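You operate a simulated robot arm through the tools that you are given. There is no shell and no other tool. Be economical: measure what you need, move in short steps, check, and stop when the job is done.

You are at the controls of a simulated two-armed robot. One attempt, no reset.

TASK
Wipe up the spill on the top of the steel table with the grey towel and put it back.

It is judged by the outcome, as a careful person would: the job done as asked, and still so three seconds after it is handed in. It fails if anything else is knocked over, pushed out of place, dropped, spilled or broken. Flat cloth is picked up by pressing the open fingertips on it (5 to 10 N) and closing them slowly along it; thin cloth reads only 2 to 8 mm in the jaws.

THE ROBOT
Two 7-joint arms with two-finger parallel grippers on one trunk, on a base that drives. Base frame: it is fixed to the floor where the robot stands at the start and does not move with it; the origin is under the middle of the robot, x ahead of it, y to its left, z up. Units: mm, degrees, N and s.
The left shoulder is at the start at [70, 163, 1145], the right one opposite. Payload 3.43 kg a hand.
Tool frame (each hand has its own): the origin (TCP) lies between the finger pads and is the grasp point; the fingertips stand 34 mm ahead of it; z points along the fingers, y is the line along which they close. Largest opening 128 mm; finger width 24, thickness 12; the body of the gripper, 48 by 130 mm, starts 96 mm behind the TCP.
Orientation is that of the tool frame in the base frame, as [roll, pitch, yaw] about the fixed x, y, z axes, in that order (R = Rz(yaw) Ry(pitch) Rx(roll)). With the fingers straight down and closing along the base's y, the tool's x points along the base's -x, its y along +y and its z along -z.

THE INTERFACE
- The arms move only by the tool send_rows. It takes "left_moves", "right_moves" or both (then of equal length, played together; a hand with none holds still); each is a list of rows, each a list of 7 numbers: the shift along the tool's x, y, z in units of 50 mm (1.0 is 50 mm), then the turn, a rotation vector about the tool's x, y, z in units of 4 degrees (1.0 is 4 degrees), then the gripper command, from -1 (shut) to 1 (fully open), values between in proportion. In form: [[dx, dy, dz, rx, ry, rz, grip], ...]. A call has 1 to 20 rows; each row shifts and turns the commanded pose from where the row before left it, along the tool's axes as they then stand. A call with a number of a shift or a turn outside -1 to 1 is refused whole. A row lasts 0.2 s, in which the tool goes at most 50 mm and 8.6 degrees; a call with a longer step from one row to the next is refused whole, and so is a gripper value outside its range. A pose out of reach is approached as far as the arm can. The call stops where the force on the tool passes 40 N (or 10 N more than at its start, if that is more) or the arm is blocked; 0.2 s more then pass. Each finger travels about 153 mm/s and halts on what it meets, pressing with about 43 N; the grip force reading is that of the motor and also rises with nothing between the fingers. The clock runs only during rows and for 0.2 s after the last one: add rows that do not move to give the fingers time. It gives the time, the measured TCP pose, the force on the tool (base axes), the opening and the grip force at its end, in the units of the frame above (readings bear some noise), with the torque about the TCP (base axes, N m) and any sound that the robot's microphone picked up.
- Cameras (640 x 400 px; columns grow to the right, rows downward): "scene" is now at [135, 23.5, 1363.4]; the picture's right is [0.25, -0.97, 0.00], its down [-0.61, -0.16, -0.77] and it looks along [0.75, 0.19, -0.63] (base axes); focal length 258 px, centre (320, 200). "left" rides on the left gripper at [76, 11, -160] in its tool frame; the picture's right is [-0.15, 0.99, 0.00], its down [-0.88, -0.13, -0.46] and it looks along [-0.45, -0.07, 0.89] (tool axes); focal length 234 px, centre (320, 200). "right" rides on the right gripper at [76, -11, -160] in its tool frame; the picture's right is [0.15, 0.99, 0.00], its down [-0.88, 0.13, -0.46] and it looks along [-0.45, 0.07, 0.89] (tool axes); focal length 234 px, centre (320, 200). There is no depth. A picture from a camera that has moved, and an enlarged one, comes with that camera's place and axes in the base frame and with its lens.
- snapshot(camera): a new picture of that camera. The clock stands still meanwhile.
- raise_lower(by): slides the trunk up (or, below 0, down) by that many mm; the arms and the scene camera ride with it, the base frame stays. It gives what a move gives, with no picture.
- base_move(legs): drives the robot by 1 to 6 legs, each [ahead, left, turn to the left] in mm, mm and degrees, along the robot's own axes; the way and the turn of a leg run together, so that a leg with both is an arc; at most 1500 mm and 180 degrees a leg. The arms and the cameras ride along, it lands a little off, and it stops where it bumps. It gives what a move gives.
- head_to(pan, tilt): turns the head with the scene camera to pan (to the left, within 86 degrees either way) and tilt (down, from -29 to 69), counted from straight ahead of the robot. It gives what a move gives.
- close_up(camera, box): a new picture of the part [left, top, right, bottom] of that camera's present view, enlarged. The clock stands still meanwhile.
- finish_job(): hands the job in; it is judged then, once.

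Work in short steps. Places have to be worked out from the pictures, the camera data and where the tool is seen: move nearer, look again, correct. Check each grasp and each placing, and mend what went wrong. You have 120 turns and 92 pictures in all, those below and enlarged ones among them. Open the grippers and draw the arms clear of the work before you hand the job in, unless the task says otherwise; then end with one line.

The tools are called as name(argument=value, ...) on one line, values as JSON. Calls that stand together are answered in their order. send_rows: Moves the arms, as the interface text tells. Its arguments: {"type":"object","properties":{"left_moves":{"type":"array","items":{"type":"array","items":{"type":"number"}}},"right_moves":{"type":"array","items":{"type":"array","items":{"type":"number"}}}},"required":[]} The other tools are called the same way: raise_lower (by) slides the trunk up or down; base_move (legs) drives the base; head_to (pan, tilt) turns the head that bears the scene camera; snapshot (camera) takes a picture; close_up (camera, box) takes an enlarged picture of a part of a camera's view; finish_job () hands the job in.

At the start:

```text
clock: 0.0
left_tool_pos: [569.1, 372.5, 1096.8]
left_ee_rot: [180.0, -0.1, -179.9]
left_ft_force: [-0.3, 0.7, 0.1]
left_wrist_torque: [-0.01, 0.02, -0.01]
left_grip_width: 127.8
left_gripper_force: 0.0
right_tool_pos: [423.7, -121.1, 1133.1]
right_ee_rot: [-180.0, 0.0, -179.9]
right_ft_force: [0.7, 1.0, 0.0]
right_wrist_torque: [0.0, 0.02, 0.0]
right_grip_width: 128.1
right_gripper_force: 0.0
trunk travel left (down, up): [-625.0, 315.0]
robot x, y, heading: [0.3, -0.2, -0.1]
head pan, tilt: [14.5, 39.3]
```

scene: 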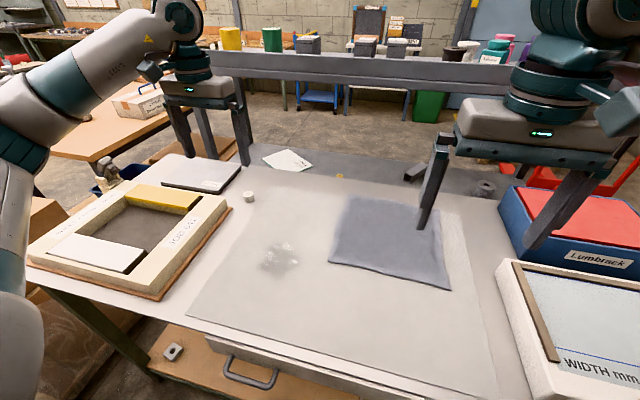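
right: 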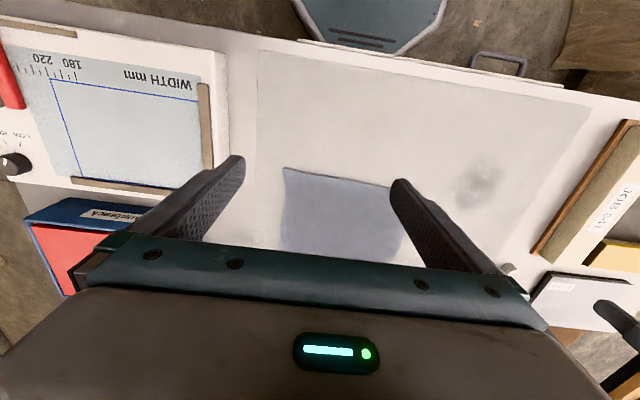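
left: 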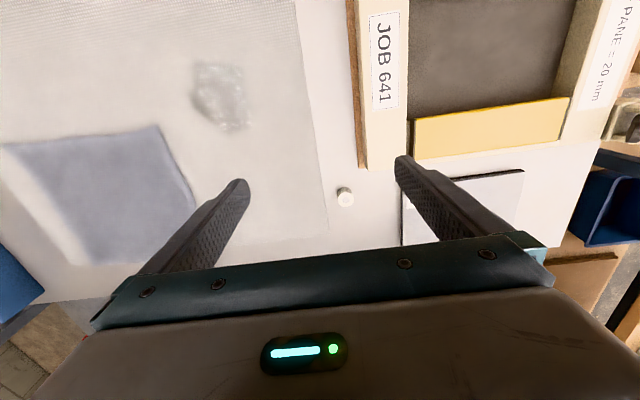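

I'll take closer looks at the spill and the towel first.

close_up(camera="scene", box=[220, 170, 500, 345])

close_up(camera="left", box=[0, 40, 360, 265])

```text
2.29 times, centred on (360, 258) of scene
camera zoom: at [135.0, 23.5, 1363.4], right [0.25, -0.97, 0.0], down [-0.61, -0.16, -0.77], along [0.75, 0.19, -0.63], focal length 590 px, centre (229, 69)
```

zoom: 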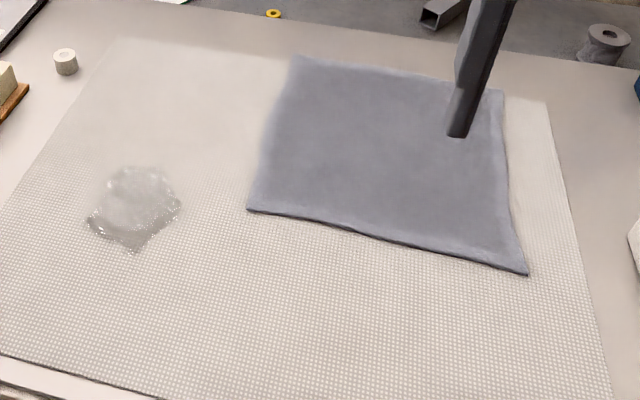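

```text
1.78 times, centred on (180, 152) of left
camera zoom: at [493.4, 382.2, 1257.6], right [0.15, 0.99, 0.0], down [0.88, -0.13, 0.46], along [0.45, -0.07, -0.89], focal length 416 px, centre (569, 284)
```

zoom: 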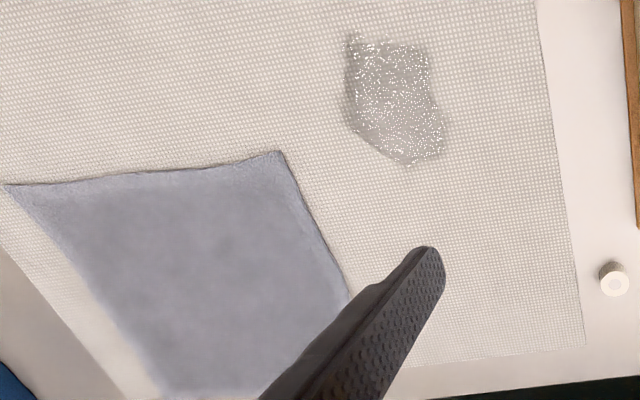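

The towel is roughly x 555–860, y −200..105 and the spill x 470–590, y 190–290. I'll bring both hands above the towel's near-left and near-right parts, with jaws half open.

send_rows(left_moves=[[-0.069, -0.683, 0.482, 0, 0, 0, -0.3], [-0.069, -0.683, 0.482, 0, 0, 0, -0.3], [-0.069, -0.683, 0.482, 0, 0, 0, -0.3], [-0.069, -0.683, 0.482, 0, 0, 0, -0.3], [-0.069, -0.683, 0.482, 0, 0, 0, -0.3], [-0.069, -0.683, 0.482, 0, 0, 0, -0.3], [-0.069, -0.683, 0.482, 0, 0, 0, -0.3], [-0.069, -0.683, 0.482, 0, 0, 0, -0.3], [-0.069, -0.683, 0.482, 0, 0, 0, -0.3], [0, 0, 0, 0, 0, 0, -0.3]], right_moves=[[-0.392, -0.08, 0.562, 0, 0, 0, -0.3], [-0.392, -0.08, 0.562, 0, 0, 0, -0.3], [-0.392, -0.08, 0.562, 0, 0, 0, -0.3], [-0.392, -0.08, 0.562, 0, 0, 0, -0.3], [-0.392, -0.08, 0.562, 0, 0, 0, -0.3], [-0.392, -0.08, 0.562, 0, 0, 0, -0.3], [-0.392, -0.08, 0.562, 0, 0, 0, -0.3], [-0.392, -0.08, 0.562, 0, 0, 0, -0.3], [-0.392, -0.08, 0.562, 0, 0, 0, -0.3], [0, 0, 0, 0, 0, 0, -0.3]])

snapshot(camera="scene")

snapshot(camera="left")

snapshot(camera="right")

```text
clock: 2.2
left_tool_pos: [601.0, 63.3, 880.5]
left_ee_rot: [-179.9, 0.2, -179.9]
left_ft_force: [2.4, 4.1, 16.4]
left_wrist_torque: [0.26, -0.05, 0.03]
left_grip_width: 45.0
left_gripper_force: 0.1
right_tool_pos: [600.8, -156.4, 882.1]
right_ee_rot: [-179.9, 0.0, 180.0]
right_ft_force: [-0.1, -0.5, 1.7]
right_wrist_torque: [0.02, 0.04, 0.02]
right_grip_width: 44.9
right_gripper_force: 0.0
trunk travel left (down, up): [-625.0, 315.0]
robot x, y, heading: [2.7, -0.1, 0.1]
head pan, tilt: [14.5, 39.3]
```

```text
86 pictures are left
camera scene: at [134.1, 23.9, 1363.8], right [0.25, -0.97, 0.0], down [-0.61, -0.16, -0.77], along [0.75, 0.19, -0.63], focal length 258 px, centre (320, 200)
```

scene: 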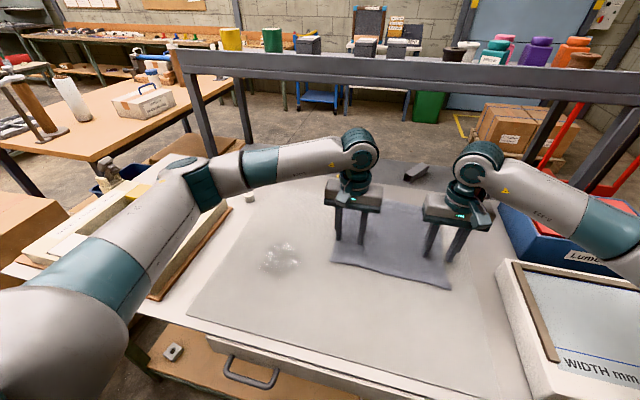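

```text
85 pictures are left
camera left: at [524.7, 73.5, 1041.9], right [0.14, 0.99, 0.0], down [0.88, -0.13, 0.46], along [0.45, -0.07, -0.89], focal length 234 px, centre (320, 200)
```

left: 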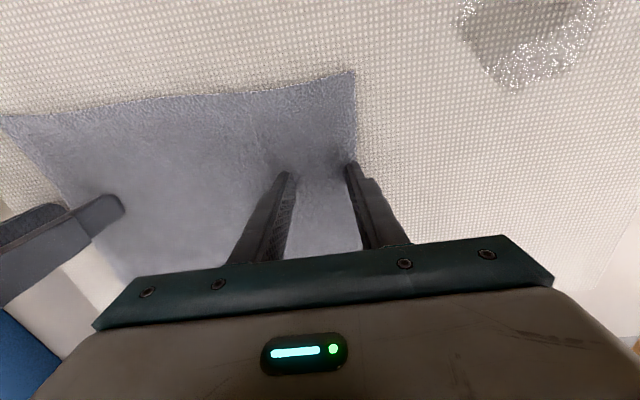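

```text
84 pictures are left
camera right: at [522.7, -167.0, 1041.0], right [-0.15, 0.99, 0.0], down [0.88, 0.13, 0.46], along [0.45, 0.07, -0.89], focal length 234 px, centre (320, 200)
```

right: 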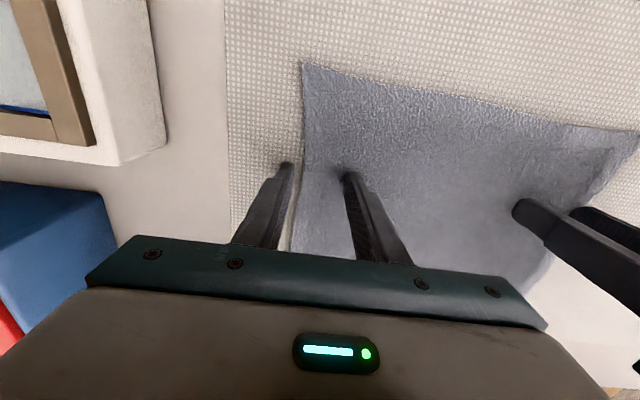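

The left hand already reads 16 N at tips z≈846. Triangulating from both views also puts the surface near z≈846, so the towel is about x 520–800, y −182..98 and the spill is centred near (505, 219). I'll lift the left hand slightly and shift both inward.

send_rows(left_moves=[[0, 0, -0.3, 0, 0, 0, -0.3], [0.2, -0.2, 0, 0, 0, 0, -0.3], [0.2, -0.1, 0, 0, 0, 0, -0.3], [0, 0, 0, 0, 0, 0, -0.3]], right_moves=[[0, 0, -0.2, 0, 0, 0, -0.3], [0.2, 0.4, 0, 0, 0, 0, -0.3], [0.2, 0.3, 0, 0, 0, 0, -0.3], [0, 0, 0, 0, 0, 0, -0.3]])

```text
clock: 3.2
left_tool_pos: [581.3, 48.4, 894.8]
left_ee_rot: [-179.9, 0.1, 180.0]
left_ft_force: [-0.4, -0.7, 0.3]
left_wrist_torque: [-0.02, 0.02, 0.02]
left_grip_width: 44.9
left_gripper_force: 0.1
right_tool_pos: [580.2, -121.9, 891.6]
right_ee_rot: [-180.0, 0.0, 179.9]
right_ft_force: [-0.2, -0.5, -0.1]
right_wrist_torque: [0.02, 0.01, 0.02]
right_grip_width: 44.8
right_gripper_force: 0.0
trunk travel left (down, up): [-625.0, 315.0]
robot x, y, heading: [-0.0, 1.7, 0.0]
head pan, tilt: [14.5, 39.3]
```

Both hands are free now. I'll lower them gently to find light contact.

send_rows(left_moves=[[0, 0, 0.1, 0, 0, 0, -0.3], [0, 0, 0.1, 0, 0, 0, -0.3], [0, 0, 0.04, 0, 0, 0, -0.3], [0, 0, 0, 0, 0, 0, -0.3]], right_moves=[[0, 0, 0.1, 0, 0, 0, -0.3], [0, 0, 0.08, 0, 0, 0, -0.3], [0, 0, 0.04, 0, 0, 0, -0.3], [0, 0, 0, 0, 0, 0, -0.3]])

```text
clock: 4.2
left_tool_pos: [581.4, 49.1, 882.1]
left_ee_rot: [180.0, 0.1, -179.9]
left_ft_force: [0.0, -0.9, 0.2]
left_wrist_torque: [0.03, -0.01, 0.02]
left_grip_width: 44.6
left_gripper_force: 0.1
right_tool_pos: [581.6, -121.0, 880.4]
right_ee_rot: [180.0, 0.1, -180.0]
right_ft_force: [1.1, -0.2, 11.1]
right_wrist_torque: [-0.01, -0.03, -0.05]
right_grip_width: 44.9
right_gripper_force: 0.1
trunk travel left (down, up): [-625.0, 315.0]
robot x, y, heading: [3.8, 4.1, -0.3]
head pan, tilt: [14.5, 39.3]
```

The right hand presses at 11 N and the left is just short. I'll lower the left 2 mm more, then close both slowly along the cloth.

send_rows(left_moves=[[0, 0, 0.04, 0, 0, 0, -0.3], [0, 0, 0, 0, 0, 0, -0.37], [0, 0, 0, 0, 0, 0, -0.44], [0, 0, 0, 0, 0, 0, -0.51], [0, 0, 0, 0, 0, 0, -0.58], [0, 0, 0, 0, 0, 0, -0.65], [0, 0, 0, 0, 0, 0, -0.72], [0, 0, 0, 0, 0, 0, -0.79], [0, 0, 0, 0, 0, 0, -0.86], [0, 0, 0, 0, 0, 0, -0.93], [0, 0, 0, 0, 0, 0, -1], [0, 0, 0, 0, 0, 0, -1], [0, 0, 0, 0, 0, 0, -1]], right_moves=[[0, 0, -0.01, 0, 0, 0, -0.3], [0, 0, 0, 0, 0, 0, -0.37], [0, 0, 0, 0, 0, 0, -0.44], [0, 0, 0, 0, 0, 0, -0.51], [0, 0, 0, 0, 0, 0, -0.58], [0, 0, 0, 0, 0, 0, -0.65], [0, 0, 0, 0, 0, 0, -0.72], [0, 0, 0, 0, 0, 0, -0.79], [0, 0, 0, 0, 0, 0, -0.86], [0, 0, 0, 0, 0, 0, -0.93], [0, 0, 0, 0, 0, 0, -1], [0, 0, 0, 0, 0, 0, -1], [0, 0, 0, 0, 0, 0, -1]])

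snapshot(camera="left")

snapshot(camera="right")

```text
clock: 7.0
left_tool_pos: [580.2, 49.6, 881.6]
left_ee_rot: [-179.9, 0.1, -180.0]
left_ft_force: [0.3, -16.7, 7.1]
left_wrist_torque: [-0.57, -0.03, 0.02]
left_grip_width: 3.6
left_gripper_force: 38.5
right_tool_pos: [579.7, -121.1, 879.7]
right_ee_rot: [179.9, 0.2, -179.9]
right_ft_force: [-0.2, 17.3, 7.4]
right_wrist_torque: [0.63, 0.03, -0.03]
right_grip_width: 3.6
right_gripper_force: 38.6
trunk travel left (down, up): [-625.0, 315.0]
robot x, y, heading: [1.9, 1.0, 0.1]
head pan, tilt: [14.5, 39.3]
```

```text
83 pictures are left
camera left: at [503.8, 58.9, 1042.6], right [0.15, 0.99, 0.0], down [0.88, -0.13, 0.46], along [0.45, -0.07, -0.89], focal length 234 px, centre (320, 200)
```

left: 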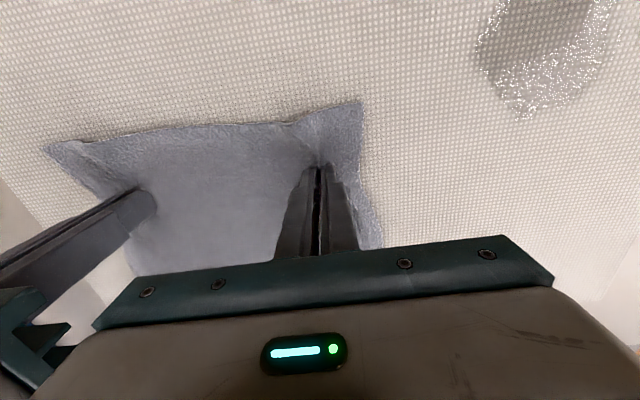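

```text
82 pictures are left
camera right: at [502.1, -131.6, 1040.2], right [-0.15, 0.99, 0.0], down [0.88, 0.13, 0.46], along [0.45, 0.07, -0.89], focal length 234 px, centre (320, 200)
```

right: 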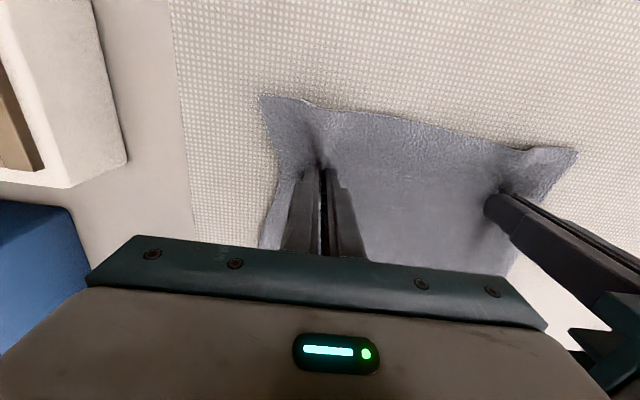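

Both jaws read 3.6 mm with cloth visibly pinched and taut. I'll relax the tension by moving the right hand inward 8 mm, then slide the towel together toward the spill, keeping contact.

send_rows(left_moves=[[0, 0, 0, 0, 0, 0, -1], [0.1, 0.25, 0, 0, 0, 0, -1], [0.1, 0.25, 0, 0, 0, 0, -1], [0.1, 0.25, 0, 0, 0, 0, -1], [0.1, 0.25, 0, 0, 0, 0, -1], [0.1, 0.25, 0, 0, 0, 0, -1], [0.1, 0.25, 0, 0, 0, 0, -1], [0.1, 0.25, 0, 0, 0, 0, -1], [0.1, 0.25, 0, 0, 0, 0, -1], [0, 0, 0, 0, 0, 0, -1]], right_moves=[[0, 0.2, -0.04, 0, 0, 0, -1], [0.1, 0.25, 0, 0, 0, 0, -1], [0.1, 0.25, 0, 0, 0, 0, -1], [0.1, 0.25, 0, 0, 0, 0, -1], [0.1, 0.25, 0, 0, 0, 0, -1], [0.1, 0.25, 0, 0, 0, 0, -1], [0.1, 0.25, 0, 0, 0, 0, -1], [0.1, 0.25, 0, 0, 0, 0, -1], [0.1, 0.25, 0, 0, 0, 0, -1], [0, 0, 0, 0, 0, 0, -1]])

snapshot(camera="scene")

snapshot(camera="left")

```text
clock: 9.2
left_tool_pos: [540.7, 149.8, 880.4]
left_ee_rot: [179.9, -0.1, -180.0]
left_ft_force: [1.4, -3.8, 10.3]
left_wrist_torque: [-0.1, -0.05, -0.01]
left_grip_width: 3.3
left_gripper_force: 38.0
right_tool_pos: [540.3, -13.2, 883.0]
right_ee_rot: [179.8, 0.0, 179.9]
right_ft_force: [-0.4, 1.1, 0.5]
right_wrist_torque: [0.02, 0.0, -0.03]
right_grip_width: 3.5
right_gripper_force: 37.4
trunk travel left (down, up): [-625.0, 315.0]
robot x, y, heading: [-1.3, 3.2, -0.4]
head pan, tilt: [14.5, 39.3]
```

```text
81 pictures are left
camera scene: at [134.2, 22.5, 1363.6], right [0.25, -0.97, 0.0], down [-0.61, -0.16, -0.77], along [0.75, 0.19, -0.63], focal length 258 px, centre (320, 200)
```

scene: 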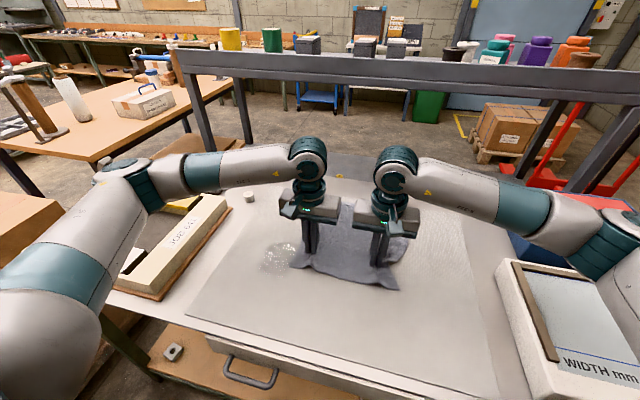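

```text
80 pictures are left
camera left: at [464.3, 159.2, 1042.4], right [0.14, 0.99, 0.0], down [0.88, -0.13, 0.46], along [0.45, -0.07, -0.89], focal length 234 px, centre (320, 200)
```

left: 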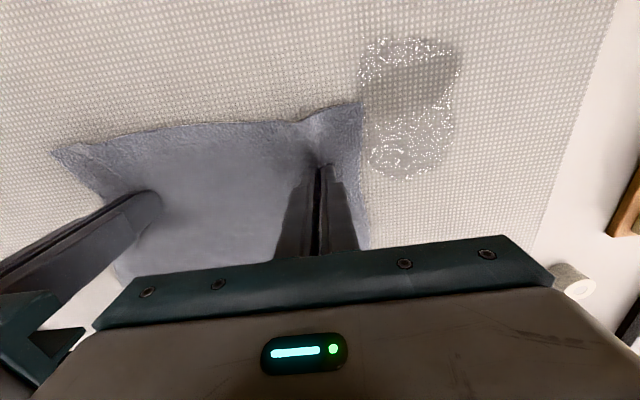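

The cloth slid cleanly, and the spill sits just left of the left fingers (x 444–552, y 185–262). I'll raster with the gripped wad, both hands together, in strokes along y stepping toward −x.

send_rows(left_moves=[[-0.12, 0, 0, 0, 0, 0, -1], [0, 0.5, 0, 0, 0, 0, -1], [0, 0.5, 0, 0, 0, 0, -1], [0, 0.5, 0, 0, 0, 0, -1], [0, 0.5, 0, 0, 0, 0, -1], [0, 0.5, 0, 0, 0, 0, -1], [0.4, 0, 0, 0, 0, 0, -1], [0, -0.5, 0, 0, 0, 0, -1], [0, -0.5, 0, 0, 0, 0, -1], [0, -0.5, 0, 0, 0, 0, -1], [0, -0.5, 0, 0, 0, 0, -1], [0, -0.5, 0, 0, 0, 0, -1], [0.4, 0, 0, 0, 0, 0, -1], [0, 0.5, 0, 0, 0, 0, -1], [0, 0.5, 0, 0, 0, 0, -1], [0, 0.5, 0, 0, 0, 0, -1], [0, 0.5, 0, 0, 0, 0, -1], [0, 0.5, 0, 0, 0, 0, -1], [0, 0, 0, 0, 0, 0, -1]], right_moves=[[-0.12, 0, 0, 0, 0, 0, -1], [0, 0.5, 0, 0, 0, 0, -1], [0, 0.5, 0, 0, 0, 0, -1], [0, 0.5, 0, 0, 0, 0, -1], [0, 0.5, 0, 0, 0, 0, -1], [0, 0.5, 0, 0, 0, 0, -1], [0.4, 0, 0, 0, 0, 0, -1], [0, -0.5, 0, 0, 0, 0, -1], [0, -0.5, 0, 0, 0, 0, -1], [0, -0.5, 0, 0, 0, 0, -1], [0, -0.5, 0, 0, 0, 0, -1], [0, -0.5, 0, 0, 0, 0, -1], [0.4, 0, 0, 0, 0, 0, -1], [0, 0.5, 0, 0, 0, 0, -1], [0, 0.5, 0, 0, 0, 0, -1], [0, 0.5, 0, 0, 0, 0, -1], [0, 0.5, 0, 0, 0, 0, -1], [0, 0.5, 0, 0, 0, 0, -1], [0, 0, 0, 0, 0, 0, -1]])

snapshot(camera="left")

```text
clock: 13.2
left_tool_pos: [506.7, 273.0, 881.9]
left_ee_rot: [180.0, 0.1, -179.9]
left_ft_force: [-2.1, -1.6, 6.0]
left_wrist_torque: [0.06, 0.06, -0.01]
left_grip_width: 3.4
left_gripper_force: 38.4
right_tool_pos: [506.4, 112.2, 882.6]
right_ee_rot: [179.9, 0.0, 180.0]
right_ft_force: [0.0, 0.4, 0.5]
right_wrist_torque: [0.02, 0.01, -0.02]
right_grip_width: 3.7
right_gripper_force: 37.7
trunk travel left (down, up): [-625.0, 315.0]
robot x, y, heading: [0.6, -0.2, 0.1]
head pan, tilt: [14.5, 39.3]
```

```text
79 pictures are left
camera left: at [430.5, 284.0, 1042.7], right [0.14, 0.99, 0.0], down [0.88, -0.13, 0.46], along [0.45, -0.06, -0.89], focal length 234 px, centre (320, 200)
```

left: 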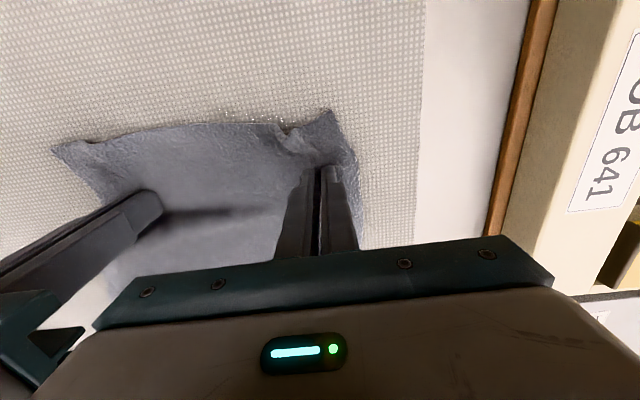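

Only a small sliver of spill shows past the near edge. I'll continue the strokes at x≈487, 467 and 447 with slightly more pressure.

send_rows(left_moves=[[0.4, 0, 0.02, 0, 0, 0, -1], [0, -0.5, 0, 0, 0, 0, -1], [0, -0.5, 0, 0, 0, 0, -1], [0, -0.5, 0, 0, 0, 0, -1], [0, -0.5, 0, 0, 0, 0, -1], [0, -0.4, 0, 0, 0, 0, -1], [0.4, 0, 0, 0, 0, 0, -1], [0, 0.5, 0, 0, 0, 0, -1], [0, 0.5, 0, 0, 0, 0, -1], [0, 0.5, 0, 0, 0, 0, -1], [0, 0.5, 0, 0, 0, 0, -1], [0, 0.4, 0, 0, 0, 0, -1], [0.4, 0, 0, 0, 0, 0, -1], [0, -0.5, 0, 0, 0, 0, -1], [0, -0.5, 0, 0, 0, 0, -1], [0, -0.5, 0, 0, 0, 0, -1], [0, -0.5, 0, 0, 0, 0, -1], [0, -0.4, 0, 0, 0, 0, -1], [0, 0, 0, 0, 0, 0, -1]], right_moves=[[0.4, 0, 0, 0, 0, 0, -1], [0, -0.5, 0, 0, 0, 0, -1], [0, -0.5, 0, 0, 0, 0, -1], [0, -0.5, 0, 0, 0, 0, -1], [0, -0.5, 0, 0, 0, 0, -1], [0, -0.4, 0, 0, 0, 0, -1], [0.4, 0, 0, 0, 0, 0, -1], [0, 0.5, 0, 0, 0, 0, -1], [0, 0.5, 0, 0, 0, 0, -1], [0, 0.5, 0, 0, 0, 0, -1], [0, 0.5, 0, 0, 0, 0, -1], [0, 0.4, 0, 0, 0, 0, -1], [0.4, 0, 0, 0, 0, 0, -1], [0, -0.5, 0, 0, 0, 0, -1], [0, -0.5, 0, 0, 0, 0, -1], [0, -0.5, 0, 0, 0, 0, -1], [0, -0.5, 0, 0, 0, 0, -1], [0, -0.4, 0, 0, 0, 0, -1], [0, 0, 0, 0, 0, 0, -1]])

snapshot(camera="left")

snapshot(camera="scene")

```text
clock: 16.1
left_tool_pos: [449.9, 274.2, 880.5]
left_ee_rot: [179.6, 0.4, -179.5]
left_ft_force: [0.9, -1.1, 12.8]
left_wrist_torque: [0.03, -0.03, -0.02]
left_grip_width: 3.6
left_gripper_force: 37.6
right_tool_pos: [446.1, 110.9, 882.3]
right_ee_rot: [179.8, 0.0, -179.8]
right_ft_force: [-0.2, 4.0, 0.5]
right_wrist_torque: [0.12, 0.0, 0.0]
right_grip_width: 3.7
right_gripper_force: 38.6
trunk travel left (down, up): [-625.0, 315.0]
robot x, y, heading: [0.1, 0.5, -0.2]
head pan, tilt: [14.5, 39.3]
stopped in row 14 (left hand): the force on the tool passed its limit (the readings are from after the stop); the commanded pose is now the measured one
```

```text
78 pictures are left
camera left: at [372.9, 282.0, 1041.9], right [0.14, 0.99, 0.01], down [0.88, -0.12, 0.46], along [0.46, -0.06, -0.89], focal length 234 px, centre (320, 200)
```

left: 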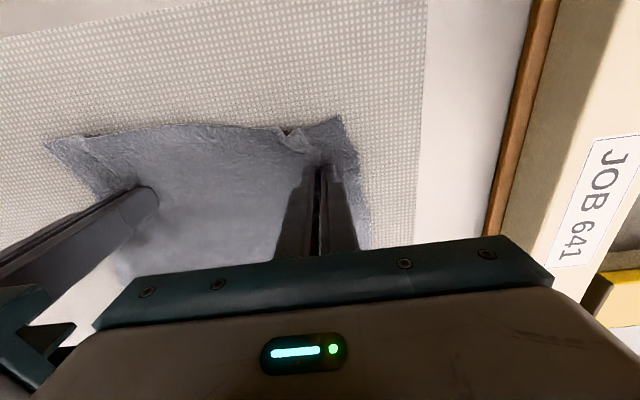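

```text
77 pictures are left
camera scene: at [134.8, 23.6, 1363.0], right [0.25, -0.97, 0.0], down [-0.61, -0.16, -0.77], along [0.75, 0.19, -0.63], focal length 258 px, centre (320, 200)
```

scene: 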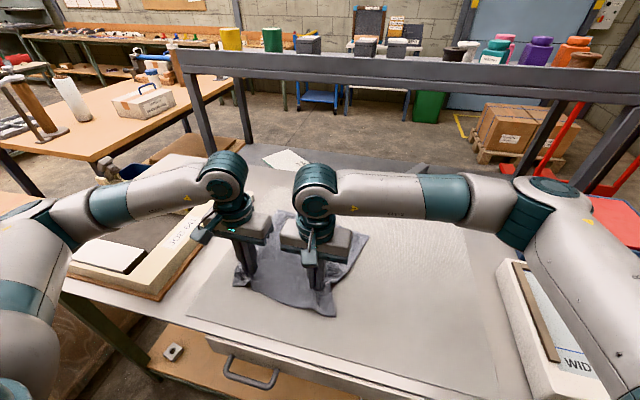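

The spill is covered, and the last stroke stopped on a force spike at its reversal. I'll ease up slightly and continue that stroke slower.

send_rows(left_moves=[[0, -0.1, -0.02, 0, 0, 0, -1], [0, -0.3, 0, 0, 0, 0, -1], [0, -0.3, 0, 0, 0, 0, -1], [0, -0.3, 0, 0, 0, 0, -1], [0, -0.3, 0, 0, 0, 0, -1], [0, -0.3, 0, 0, 0, 0, -1], [0, -0.3, 0, 0, 0, 0, -1], [0, -0.3, 0, 0, 0, 0, -1], [0, 0, 0, 0, 0, 0, -1]], right_moves=[[0, -0.1, 0, 0, 0, 0, -1], [0, -0.3, 0, 0, 0, 0, -1], [0, -0.3, 0, 0, 0, 0, -1], [0, -0.3, 0, 0, 0, 0, -1], [0, -0.3, 0, 0, 0, 0, -1], [0, -0.3, 0, 0, 0, 0, -1], [0, -0.3, 0, 0, 0, 0, -1], [0, -0.3, 0, 0, 0, 0, -1], [0, 0, 0, 0, 0, 0, -1]])

snapshot(camera="left")

```text
clock: 18.1
left_tool_pos: [450.2, 163.6, 880.3]
left_ee_rot: [179.7, 0.4, -179.5]
left_ft_force: [0.2, -1.6, 8.1]
left_wrist_torque: [-0.01, 0.0, 0.0]
left_grip_width: 3.4
left_gripper_force: 38.3
right_tool_pos: [447.2, 0.3, 882.7]
right_ee_rot: [179.9, 0.0, -179.9]
right_ft_force: [1.3, 4.0, 0.9]
right_wrist_torque: [0.1, 0.0, 0.02]
right_grip_width: 3.6
right_gripper_force: 38.2
trunk travel left (down, up): [-625.0, 315.0]
robot x, y, heading: [0.6, -2.8, 0.2]
head pan, tilt: [14.5, 39.3]
```

```text
76 pictures are left
camera left: at [373.3, 172.1, 1042.2], right [0.14, 0.99, 0.01], down [0.88, -0.13, 0.46], along [0.46, -0.06, -0.89], focal length 234 px, centre (320, 200)
```

left: 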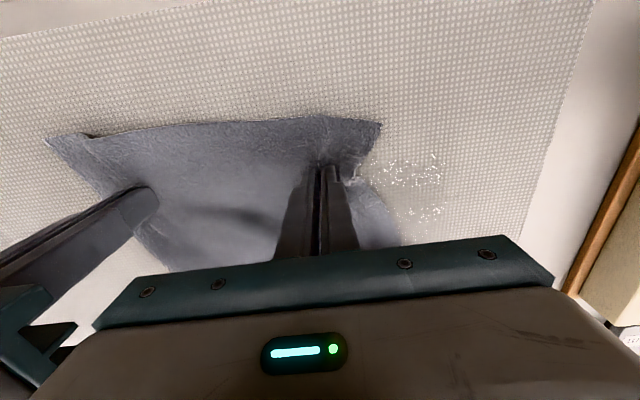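

Two faint patches remain at about (458, 245) and (503, 258). I'll do another raster with strokes offset between the earlier ones.

send_rows(left_moves=[[-0.16, 0, 0.01, 0, 0, 0, -1], [0, 0.4, 0, 0, 0, 0, -1], [0, 0.4, 0, 0, 0, 0, -1], [0, 0.4, 0, 0, 0, 0, -1], [0, 0.4, 0, 0, 0, 0, -1], [0, 0.4, 0, 0, 0, 0, -1], [0, 0.3, 0, 0, 0, 0, -1], [-0.3, -0.1, 0, 0, 0, 0, -1], [0, -0.4, 0, 0, 0, 0, -1], [0, -0.4, 0, 0, 0, 0, -1], [0, -0.4, 0, 0, 0, 0, -1], [0, -0.4, 0, 0, 0, 0, -1], [0, -0.4, 0, 0, 0, 0, -1], [-0.3, 0.2, 0, 0, 0, 0, -1], [0, 0.4, 0, 0, 0, 0, -1], [0, 0.4, 0, 0, 0, 0, -1], [0, 0.4, 0, 0, 0, 0, -1], [0, 0.4, 0, 0, 0, 0, -1], [0, 0.3, 0, 0, 0, 0, -1], [0, 0, 0, 0, 0, 0, -1]], right_moves=[[-0.16, 0, 0, 0, 0, 0, -1], [0, 0.4, 0, 0, 0, 0, -1], [0, 0.4, 0, 0, 0, 0, -1], [0, 0.4, 0, 0, 0, 0, -1], [0, 0.4, 0, 0, 0, 0, -1], [0, 0.4, 0, 0, 0, 0, -1], [0, 0.3, 0, 0, 0, 0, -1], [-0.3, -0.1, 0, 0, 0, 0, -1], [0, -0.4, 0, 0, 0, 0, -1], [0, -0.4, 0, 0, 0, 0, -1], [0, -0.4, 0, 0, 0, 0, -1], [0, -0.4, 0, 0, 0, 0, -1], [0, -0.4, 0, 0, 0, 0, -1], [-0.3, 0.2, 0, 0, 0, 0, -1], [0, 0.4, 0, 0, 0, 0, -1], [0, 0.4, 0, 0, 0, 0, -1], [0, 0.4, 0, 0, 0, 0, -1], [0, 0.4, 0, 0, 0, 0, -1], [0, 0.3, 0, 0, 0, 0, -1], [0, 0, 0, 0, 0, 0, -1]])

```text
clock: 22.3
left_tool_pos: [486.9, 279.8, 882.0]
left_ee_rot: [179.6, 0.3, -179.6]
left_ft_force: [0.2, -7.5, 8.4]
left_wrist_torque: [-0.26, 0.0, -0.03]
left_grip_width: 3.3
left_gripper_force: 37.1
right_tool_pos: [484.0, 115.5, 883.3]
right_ee_rot: [179.8, 0.0, -179.8]
right_ft_force: [-0.8, 4.7, 0.4]
right_wrist_torque: [0.18, 0.03, 0.01]
right_grip_width: 3.7
right_gripper_force: 38.0
trunk travel left (down, up): [-625.0, 315.0]
robot x, y, heading: [1.3, 0.1, -0.1]
head pan, tilt: [14.5, 39.3]
```

Continuing with strokes at x≈500, 515 and 530, ending at the right side so I can see the result.

send_rows(left_moves=[[-0.26, -0.1, 0.01, 0, 0, 0, -1], [0, -0.4, 0, 0, 0, 0, -1], [0, -0.4, 0, 0, 0, 0, -1], [0, -0.4, 0, 0, 0, 0, -1], [0, -0.4, 0, 0, 0, 0, -1], [0, -0.4, 0, 0, 0, 0, -1], [-0.3, 0.2, 0, 0, 0, 0, -1], [0, 0.4, 0, 0, 0, 0, -1], [0, 0.4, 0, 0, 0, 0, -1], [0, 0.4, 0, 0, 0, 0, -1], [0, 0.4, 0, 0, 0, 0, -1], [0, 0.3, 0, 0, 0, 0, -1], [-0.3, -0.1, 0, 0, 0, 0, -1], [0, -0.4, 0, 0, 0, 0, -1], [0, -0.4, 0, 0, 0, 0, -1], [0, -0.4, 0, 0, 0, 0, -1], [0, -0.4, 0, 0, 0, 0, -1], [0, -0.4, 0, 0, 0, 0, -1], [0, -0.4, 0, 0, 0, 0, -1], [0, -0.4, 0, 0, 0, 0, -1]], right_moves=[[-0.26, -0.1, 0, 0, 0, 0, -1], [0, -0.4, 0, 0, 0, 0, -1], [0, -0.4, 0, 0, 0, 0, -1], [0, -0.4, 0, 0, 0, 0, -1], [0, -0.4, 0, 0, 0, 0, -1], [0, -0.4, 0, 0, 0, 0, -1], [-0.3, 0.2, 0, 0, 0, 0, -1], [0, 0.4, 0, 0, 0, 0, -1], [0, 0.4, 0, 0, 0, 0, -1], [0, 0.4, 0, 0, 0, 0, -1], [0, 0.4, 0, 0, 0, 0, -1], [0, 0.3, 0, 0, 0, 0, -1], [-0.3, -0.1, 0, 0, 0, 0, -1], [0, -0.4, 0, 0, 0, 0, -1], [0, -0.4, 0, 0, 0, 0, -1], [0, -0.4, 0, 0, 0, 0, -1], [0, -0.4, 0, 0, 0, 0, -1], [0, -0.4, 0, 0, 0, 0, -1], [0, -0.4, 0, 0, 0, 0, -1], [0, -0.4, 0, 0, 0, 0, -1]])

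snapshot(camera="left")

snapshot(camera="scene")

```text
clock: 26.5
left_tool_pos: [530.8, 134.1, 881.2]
left_ee_rot: [179.7, 0.3, -179.4]
left_ft_force: [0.9, 0.3, 18.9]
left_wrist_torque: [0.07, 0.0, -0.04]
left_grip_width: 3.5
left_gripper_force: 38.1
right_tool_pos: [527.8, -31.3, 882.6]
right_ee_rot: [179.9, -0.1, -179.9]
right_ft_force: [0.5, 6.6, 0.5]
right_wrist_torque: [0.24, 0.0, 0.0]
right_grip_width: 3.9
right_gripper_force: 38.6
trunk travel left (down, up): [-625.0, 315.0]
robot x, y, heading: [2.1, 2.9, -0.1]
head pan, tilt: [14.5, 39.3]
```

```text
75 pictures are left
camera left: at [454.1, 142.5, 1041.9], right [0.14, 0.99, 0.01], down [0.88, -0.13, 0.46], along [0.46, -0.06, -0.89], focal length 234 px, centre (320, 200)
```

left: 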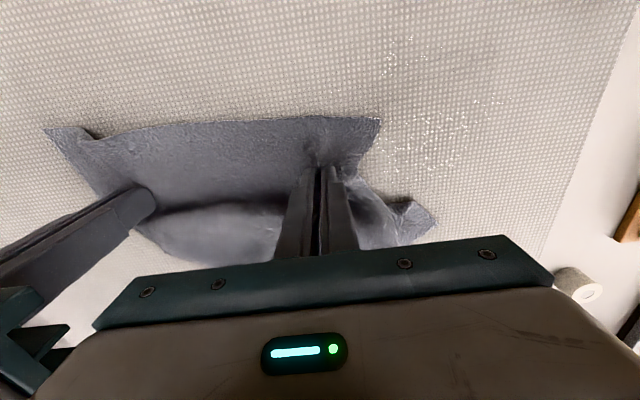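

```text
74 pictures are left
camera scene: at [134.1, 23.2, 1363.7], right [0.25, -0.97, 0.0], down [-0.61, -0.16, -0.78], along [0.75, 0.19, -0.63], focal length 258 px, centre (320, 200)
```

scene: 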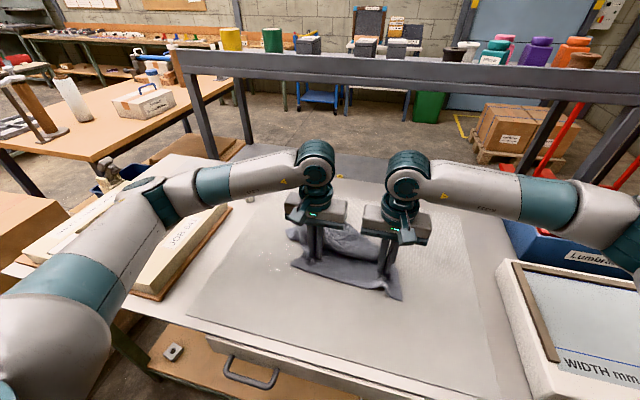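

close_up(camera="left", box=[330, 10, 570, 250])

```text
1.67 times, centred on (450, 130) of left
camera zoom: at [454.1, 142.5, 1041.9], right [0.14, 0.99, 0.01], down [0.88, -0.13, 0.46], along [0.46, -0.06, -0.89], focal length 390 px, centre (103, 317)
```

zoom: 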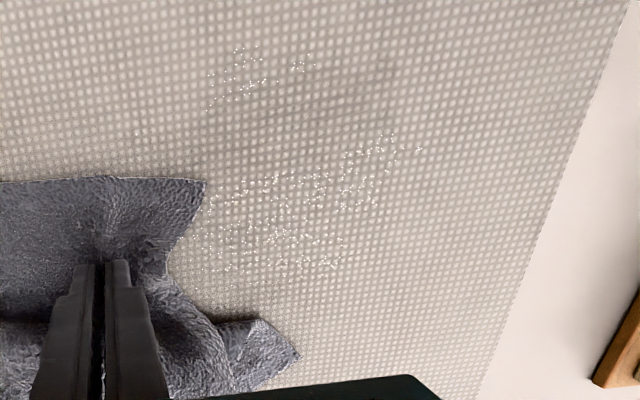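

Faint residue remains around (448, 210) and over x 485–545, y 185–275. I'll make denser strokes 10 mm apart with firmer pressure (about 15 N).

send_rows(left_moves=[[-0.28, 0.5, 0, 0, 0, 0, -1], [0, 0.5, 0, 0, 0, 0, -1], [0, 0.5, 0, 0, 0, 0, -1], [0, 0.5, 0, 0, 0, 0, -1], [0, 0.5, 0, 0, 0, 0, -1], [0, 0.4, 0, 0, 0, 0, -1], [0.2, -0.5, 0, 0, 0, 0, -1], [0, -0.5, 0, 0, 0, 0, -1], [0, -0.5, 0, 0, 0, 0, -1], [0, -0.5, 0, 0, 0, 0, -1], [0.2, 0.5, 0, 0, 0, 0, -1], [0, 0.5, 0, 0, 0, 0, -1], [0, 0.5, 0, 0, 0, 0, -1], [0, 0.5, 0, 0, 0, 0, -1], [0.2, -0.5, 0, 0, 0, 0, -1], [0, -0.5, 0, 0, 0, 0, -1], [0, -0.5, 0, 0, 0, 0, -1], [0, -0.5, 0, 0, 0, 0, -1], [0, 0, 0, 0, 0, 0, -1]], right_moves=[[-0.28, 0.5, 0, 0, 0, 0, -1], [0, 0.5, 0, 0, 0, 0, -1], [0, 0.5, 0, 0, 0, 0, -1], [0, 0.5, 0, 0, 0, 0, -1], [0, 0.5, 0, 0, 0, 0, -1], [0, 0.4, 0, 0, 0, 0, -1], [0.2, -0.5, 0, 0, 0, 0, -1], [0, -0.5, 0, 0, 0, 0, -1], [0, -0.5, 0, 0, 0, 0, -1], [0, -0.5, 0, 0, 0, 0, -1], [0.2, 0.5, 0, 0, 0, 0, -1], [0, 0.5, 0, 0, 0, 0, -1], [0, 0.5, 0, 0, 0, 0, -1], [0, 0.5, 0, 0, 0, 0, -1], [0.2, -0.5, 0, 0, 0, 0, -1], [0, -0.5, 0, 0, 0, 0, -1], [0, -0.5, 0, 0, 0, 0, -1], [0, -0.5, 0, 0, 0, 0, -1], [0, 0, 0, 0, 0, 0, -1]])

```text
clock: 30.5
left_tool_pos: [514.8, 178.2, 880.7]
left_ee_rot: [179.7, 0.4, -179.5]
left_ft_force: [0.4, -1.3, 17.1]
left_wrist_torque: [0.0, 0.01, -0.01]
left_grip_width: 3.4
left_gripper_force: 38.4
right_tool_pos: [511.4, 14.9, 884.2]
right_ee_rot: [179.9, 0.0, -179.9]
right_ft_force: [-0.1, 3.6, 0.4]
right_wrist_torque: [0.11, 0.0, 0.0]
right_grip_width: 3.6
right_gripper_force: 38.2
trunk travel left (down, up): [-625.0, 315.0]
robot x, y, heading: [2.5, 2.8, -0.1]
head pan, tilt: [14.5, 39.3]
```

Pressure is good at 17 N. I'll continue at x≈505, 495, 485 and 475.

send_rows(left_moves=[[0.2, 0.5, 0, 0, 0, 0, -1], [0, 0.5, 0, 0, 0, 0, -1], [0, 0.5, 0, 0, 0, 0, -1], [0, 0.5, 0, 0, 0, 0, -1], [0.2, -0.5, 0, 0, 0, 0, -1], [0, -0.5, 0, 0, 0, 0, -1], [0, -0.5, 0, 0, 0, 0, -1], [0, -0.5, 0, 0, 0, 0, -1], [0.2, 0.5, 0, 0, 0, 0, -1], [0, 0.5, 0, 0, 0, 0, -1], [0, 0.5, 0, 0, 0, 0, -1], [0, 0.5, 0, 0, 0, 0, -1], [0.2, -0.5, 0, 0, 0, 0, -1], [0, -0.5, 0, 0, 0, 0, -1], [0, -0.5, 0, 0, 0, 0, -1], [0, -0.5, 0, 0, 0, 0, -1], [0, 0, 0, 0, 0, 0, -1]], right_moves=[[0.2, 0.5, 0, 0, 0, 0, -1], [0, 0.5, 0, 0, 0, 0, -1], [0, 0.5, 0, 0, 0, 0, -1], [0, 0.5, 0, 0, 0, 0, -1], [0.2, -0.5, 0, 0, 0, 0, -1], [0, -0.5, 0, 0, 0, 0, -1], [0, -0.5, 0, 0, 0, 0, -1], [0, -0.5, 0, 0, 0, 0, -1], [0.2, 0.5, 0, 0, 0, 0, -1], [0, 0.5, 0, 0, 0, 0, -1], [0, 0.5, 0, 0, 0, 0, -1], [0, 0.5, 0, 0, 0, 0, -1], [0.2, -0.5, 0, 0, 0, 0, -1], [0, -0.5, 0, 0, 0, 0, -1], [0, -0.5, 0, 0, 0, 0, -1], [0, -0.5, 0, 0, 0, 0, -1], [0, 0, 0, 0, 0, 0, -1]])

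```text
clock: 34.1
left_tool_pos: [475.2, 178.9, 880.2]
left_ee_rot: [179.7, 0.4, -179.4]
left_ft_force: [-1.3, 3.0, 24.3]
left_wrist_torque: [0.11, 0.05, -0.05]
left_grip_width: 3.4
left_gripper_force: 37.9
right_tool_pos: [471.3, 15.3, 884.2]
right_ee_rot: [179.8, 0.1, -179.8]
right_ft_force: [0.5, 4.0, 0.3]
right_wrist_torque: [0.13, -0.01, 0.01]
right_grip_width: 3.9
right_gripper_force: 38.3
trunk travel left (down, up): [-625.0, 315.0]
robot x, y, heading: [1.8, 0.1, -0.3]
head pan, tilt: [14.5, 39.3]
```

Next are the near strokes, x≈460, 450 and 440, then back to the right to look. I'm easing pressure 0.5 mm.

send_rows(left_moves=[[0.3, 0.4, -0.02, 0, 0, 0, -1], [0, 0.4, 0, 0, 0, 0, -1], [0, 0.4, 0, 0, 0, 0, -1], [0, 0.4, 0, 0, 0, 0, -1], [0.2, -0.3, 0, 0, 0, 0, -1], [0, -0.4, 0, 0, 0, 0, -1], [0, -0.4, 0, 0, 0, 0, -1], [0, -0.5, 0, 0, 0, 0, -1], [0.2, 0.4, 0, 0, 0, 0, -1], [0, 0.4, 0, 0, 0, 0, -1], [0, 0.4, 0, 0, 0, 0, -1], [0, 0.4, 0, 0, 0, 0, -1], [0, -0.4, 0, 0, 0, 0, -1], [0, -0.4, 0, 0, 0, 0, -1], [0, -0.4, 0, 0, 0, 0, -1], [0, -0.4, 0, 0, 0, 0, -1], [0, -0.4, 0, 0, 0, 0, -1], [-0.2, -0.4, 0, 0, 0, 0, -1], [-0.2, -0.4, 0, 0, 0, 0, -1], [-0.2, -0.4, 0, 0, 0, 0, -1]], right_moves=[[0.3, 0.4, 0, 0, 0, 0, -1], [0, 0.4, 0, 0, 0, 0, -1], [0, 0.4, 0, 0, 0, 0, -1], [0, 0.4, 0, 0, 0, 0, -1], [0.2, -0.3, 0, 0, 0, 0, -1], [0, -0.4, 0, 0, 0, 0, -1], [0, -0.4, 0, 0, 0, 0, -1], [0, -0.5, 0, 0, 0, 0, -1], [0.2, 0.4, 0, 0, 0, 0, -1], [0, 0.4, 0, 0, 0, 0, -1], [0, 0.4, 0, 0, 0, 0, -1], [0, 0.4, 0, 0, 0, 0, -1], [0, -0.4, 0, 0, 0, 0, -1], [0, -0.4, 0, 0, 0, 0, -1], [0, -0.4, 0, 0, 0, 0, -1], [0, -0.4, 0, 0, 0, 0, -1], [0, -0.4, 0, 0, 0, 0, -1], [-0.2, -0.4, 0, 0, 0, 0, -1], [-0.2, -0.4, 0, 0, 0, 0, -1], [-0.2, -0.4, 0, 0, 0, 0, -1]])

snapshot(camera="left")

close_up(camera="left", box=[330, 10, 570, 250])

```text
clock: 38.3
left_tool_pos: [470.6, 97.7, 881.4]
left_ee_rot: [179.6, 0.2, -179.5]
left_ft_force: [-1.5, -2.2, 9.4]
left_wrist_torque: [-0.04, 0.06, 0.01]
left_grip_width: 3.4
left_gripper_force: 38.3
right_tool_pos: [468.5, -65.9, 883.9]
right_ee_rot: [179.7, 0.0, -179.8]
right_ft_force: [-1.2, 5.7, 0.6]
right_wrist_torque: [0.17, -0.02, 0.01]
right_grip_width: 3.7
right_gripper_force: 38.4
trunk travel left (down, up): [-625.0, 315.0]
robot x, y, heading: [-3.7, 1.1, -0.1]
head pan, tilt: [14.5, 39.3]
```

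```text
72 pictures are left
camera left: at [394.0, 106.4, 1042.3], right [0.14, 0.99, 0.01], down [0.88, -0.13, 0.46], along [0.46, -0.06, -0.89], focal length 234 px, centre (320, 200)
```

left: 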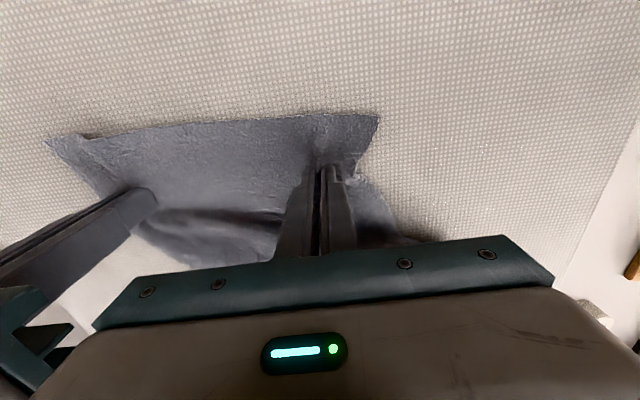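

```text
1.67 times, centred on (450, 130) of left
camera zoom: at [394.0, 106.4, 1042.3], right [0.14, 0.99, 0.01], down [0.88, -0.13, 0.46], along [0.46, -0.06, -0.89], focal length 390 px, centre (103, 317)
```

zoom: 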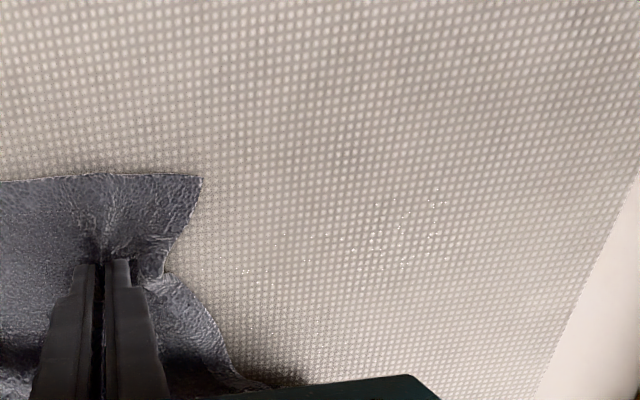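

It's almost clean. A few specks remain over x 450–490, y 170–280, so I'll go over that band again reaching y≈290.

send_rows(left_moves=[[0.3, 0.5, 0.02, 0, 0, 0, -1], [0, 0.5, 0, 0, 0, 0, -1], [0, 0.5, 0, 0, 0, 0, -1], [0, 0.5, 0, 0, 0, 0, -1], [0, 0.5, 0, 0, 0, 0, -1], [0, 0.5, 0, 0, 0, 0, -1], [0, 0.5, 0, 0, 0, 0, -1], [0, 0.3, 0, 0, 0, 0, -1], [-0.2, -0.4, 0, 0, 0, 0, -1], [0, -0.5, 0, 0, 0, 0, -1], [0, -0.5, 0, 0, 0, 0, -1], [0, -0.5, 0, 0, 0, 0, -1], [0, -0.5, 0, 0, 0, 0, -1], [-0.2, 0.4, 0, 0, 0, 0, -1], [0, 0.5, 0, 0, 0, 0, -1], [0, 0.5, 0, 0, 0, 0, -1], [0, 0.5, 0, 0, 0, 0, -1], [0, 0.5, 0, 0, 0, 0, -1], [0, 0, 0, 0, 0, 0, -1]], right_moves=[[0.3, 0.5, 0, 0, 0, 0, -1], [0, 0.5, 0, 0, 0, 0, -1], [0, 0.5, 0, 0, 0, 0, -1], [0, 0.5, 0, 0, 0, 0, -1], [0, 0.5, 0, 0, 0, 0, -1], [0, 0.5, 0, 0, 0, 0, -1], [0, 0.5, 0, 0, 0, 0, -1], [0, 0.3, 0, 0, 0, 0, -1], [-0.2, -0.4, 0, 0, 0, 0, -1], [0, -0.5, 0, 0, 0, 0, -1], [0, -0.5, 0, 0, 0, 0, -1], [0, -0.5, 0, 0, 0, 0, -1], [0, -0.5, 0, 0, 0, 0, -1], [-0.2, 0.4, 0, 0, 0, 0, -1], [0, 0.5, 0, 0, 0, 0, -1], [0, 0.5, 0, 0, 0, 0, -1], [0, 0.5, 0, 0, 0, 0, -1], [0, 0.5, 0, 0, 0, 0, -1], [0, 0, 0, 0, 0, 0, -1]])

send_rows(left_moves=[[-0.2, -0.4, 0, 0, 0, 0, -1], [0, -0.5, 0, 0, 0, 0, -1], [0, -0.5, 0, 0, 0, 0, -1], [0, -0.5, 0, 0, 0, 0, -1], [0, -0.5, 0, 0, 0, 0, -1], [-0.2, 0.4, 0, 0, 0, 0, -1], [0, 0.5, 0, 0, 0, 0, -1], [0, 0.5, 0, 0, 0, 0, -1], [0, 0.5, 0, 0, 0, 0, -1], [0, 0.5, 0, 0, 0, 0, -1], [-0.2, -0.5, 0, 0, 0, 0, -1], [0, -0.5, 0, 0, 0, 0, -1], [0, -0.5, 0, 0, 0, 0, -1], [0, -0.5, 0, 0, 0, 0, -1], [0, -0.5, 0, 0, 0, 0, -1], [0, -0.5, 0, 0, 0, 0, -1], [0, -0.5, 0, 0, 0, 0, -1], [0, -0.5, 0, 0, 0, 0, -1], [0, 0, 0, 0, 0, 0, -1]], right_moves=[[-0.2, -0.4, 0, 0, 0, 0, -1], [0, -0.5, 0, 0, 0, 0, -1], [0, -0.5, 0, 0, 0, 0, -1], [0, -0.5, 0, 0, 0, 0, -1], [0, -0.5, 0, 0, 0, 0, -1], [-0.2, 0.4, 0, 0, 0, 0, -1], [0, 0.5, 0, 0, 0, 0, -1], [0, 0.5, 0, 0, 0, 0, -1], [0, 0.5, 0, 0, 0, 0, -1], [0, 0.5, 0, 0, 0, 0, -1], [-0.2, -0.5, 0, 0, 0, 0, -1], [0, -0.5, 0, 0, 0, 0, -1], [0, -0.5, 0, 0, 0, 0, -1], [0, -0.5, 0, 0, 0, 0, -1], [0, -0.5, 0, 0, 0, 0, -1], [0, -0.5, 0, 0, 0, 0, -1], [0, -0.5, 0, 0, 0, 0, -1], [0, -0.5, 0, 0, 0, 0, -1], [0, 0, 0, 0, 0, 0, -1]])

snapshot(camera="left")

close_up(camera="left", box=[330, 10, 570, 250])

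```text
clock: 42.3
left_tool_pos: [474.3, 289.4, 881.3]
left_ee_rot: [179.5, 0.3, -179.5]
left_ft_force: [-0.7, -7.5, 12.9]
left_wrist_torque: [-0.23, 0.02, -0.03]
left_grip_width: 3.5
left_gripper_force: 38.3
right_tool_pos: [470.7, 125.0, 883.1]
right_ee_rot: [179.8, 0.0, -179.8]
right_ft_force: [-1.1, 4.7, 0.5]
right_wrist_torque: [0.12, -0.02, 0.0]
right_grip_width: 3.6
right_gripper_force: 38.4
trunk travel left (down, up): [-625.0, 315.0]
robot x, y, heading: [-1.8, 2.6, -0.1]
head pan, tilt: [14.5, 39.3]
```

```text
clock: 46.3
left_tool_pos: [505.1, 89.5, 880.6]
left_ee_rot: [179.8, 0.4, -179.5]
left_ft_force: [-0.8, 6.8, 35.7]
left_wrist_torque: [0.29, 0.08, -0.02]
left_grip_width: 3.4
left_gripper_force: 38.5
right_tool_pos: [502.1, -74.1, 884.2]
right_ee_rot: [180.0, 0.1, -180.0]
right_ft_force: [-0.3, 5.1, -0.3]
right_wrist_torque: [0.1, 0.0, 0.01]
right_grip_width: 3.2
right_gripper_force: 38.5
trunk travel left (down, up): [-625.0, 315.0]
robot x, y, heading: [-0.1, -2.0, 0.0]
head pan, tilt: [14.5, 39.3]
```

```text
70 pictures are left
camera left: at [428.1, 98.7, 1041.6], right [0.14, 0.99, 0.0], down [0.88, -0.12, 0.46], along [0.46, -0.06, -0.89], focal length 234 px, centre (320, 200)
```

left: 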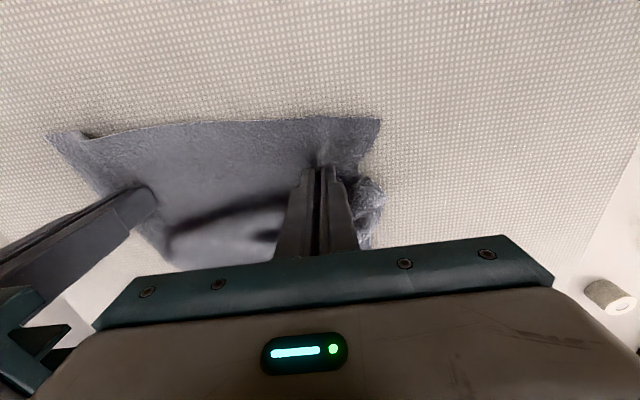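

```text
1.67 times, centred on (450, 130) of left
camera zoom: at [428.1, 98.7, 1041.6], right [0.14, 0.99, 0.0], down [0.88, -0.12, 0.46], along [0.46, -0.06, -0.89], focal length 390 px, centre (103, 317)
```

zoom: 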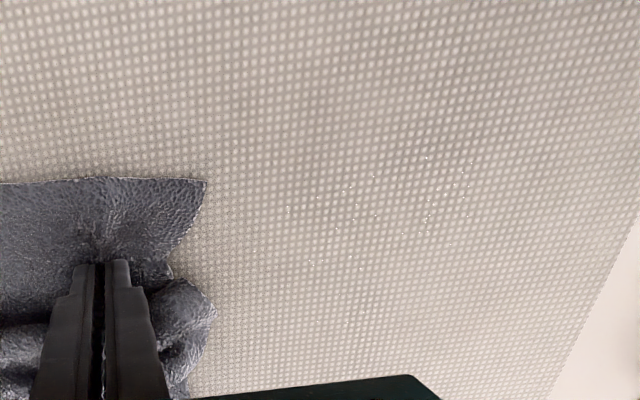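

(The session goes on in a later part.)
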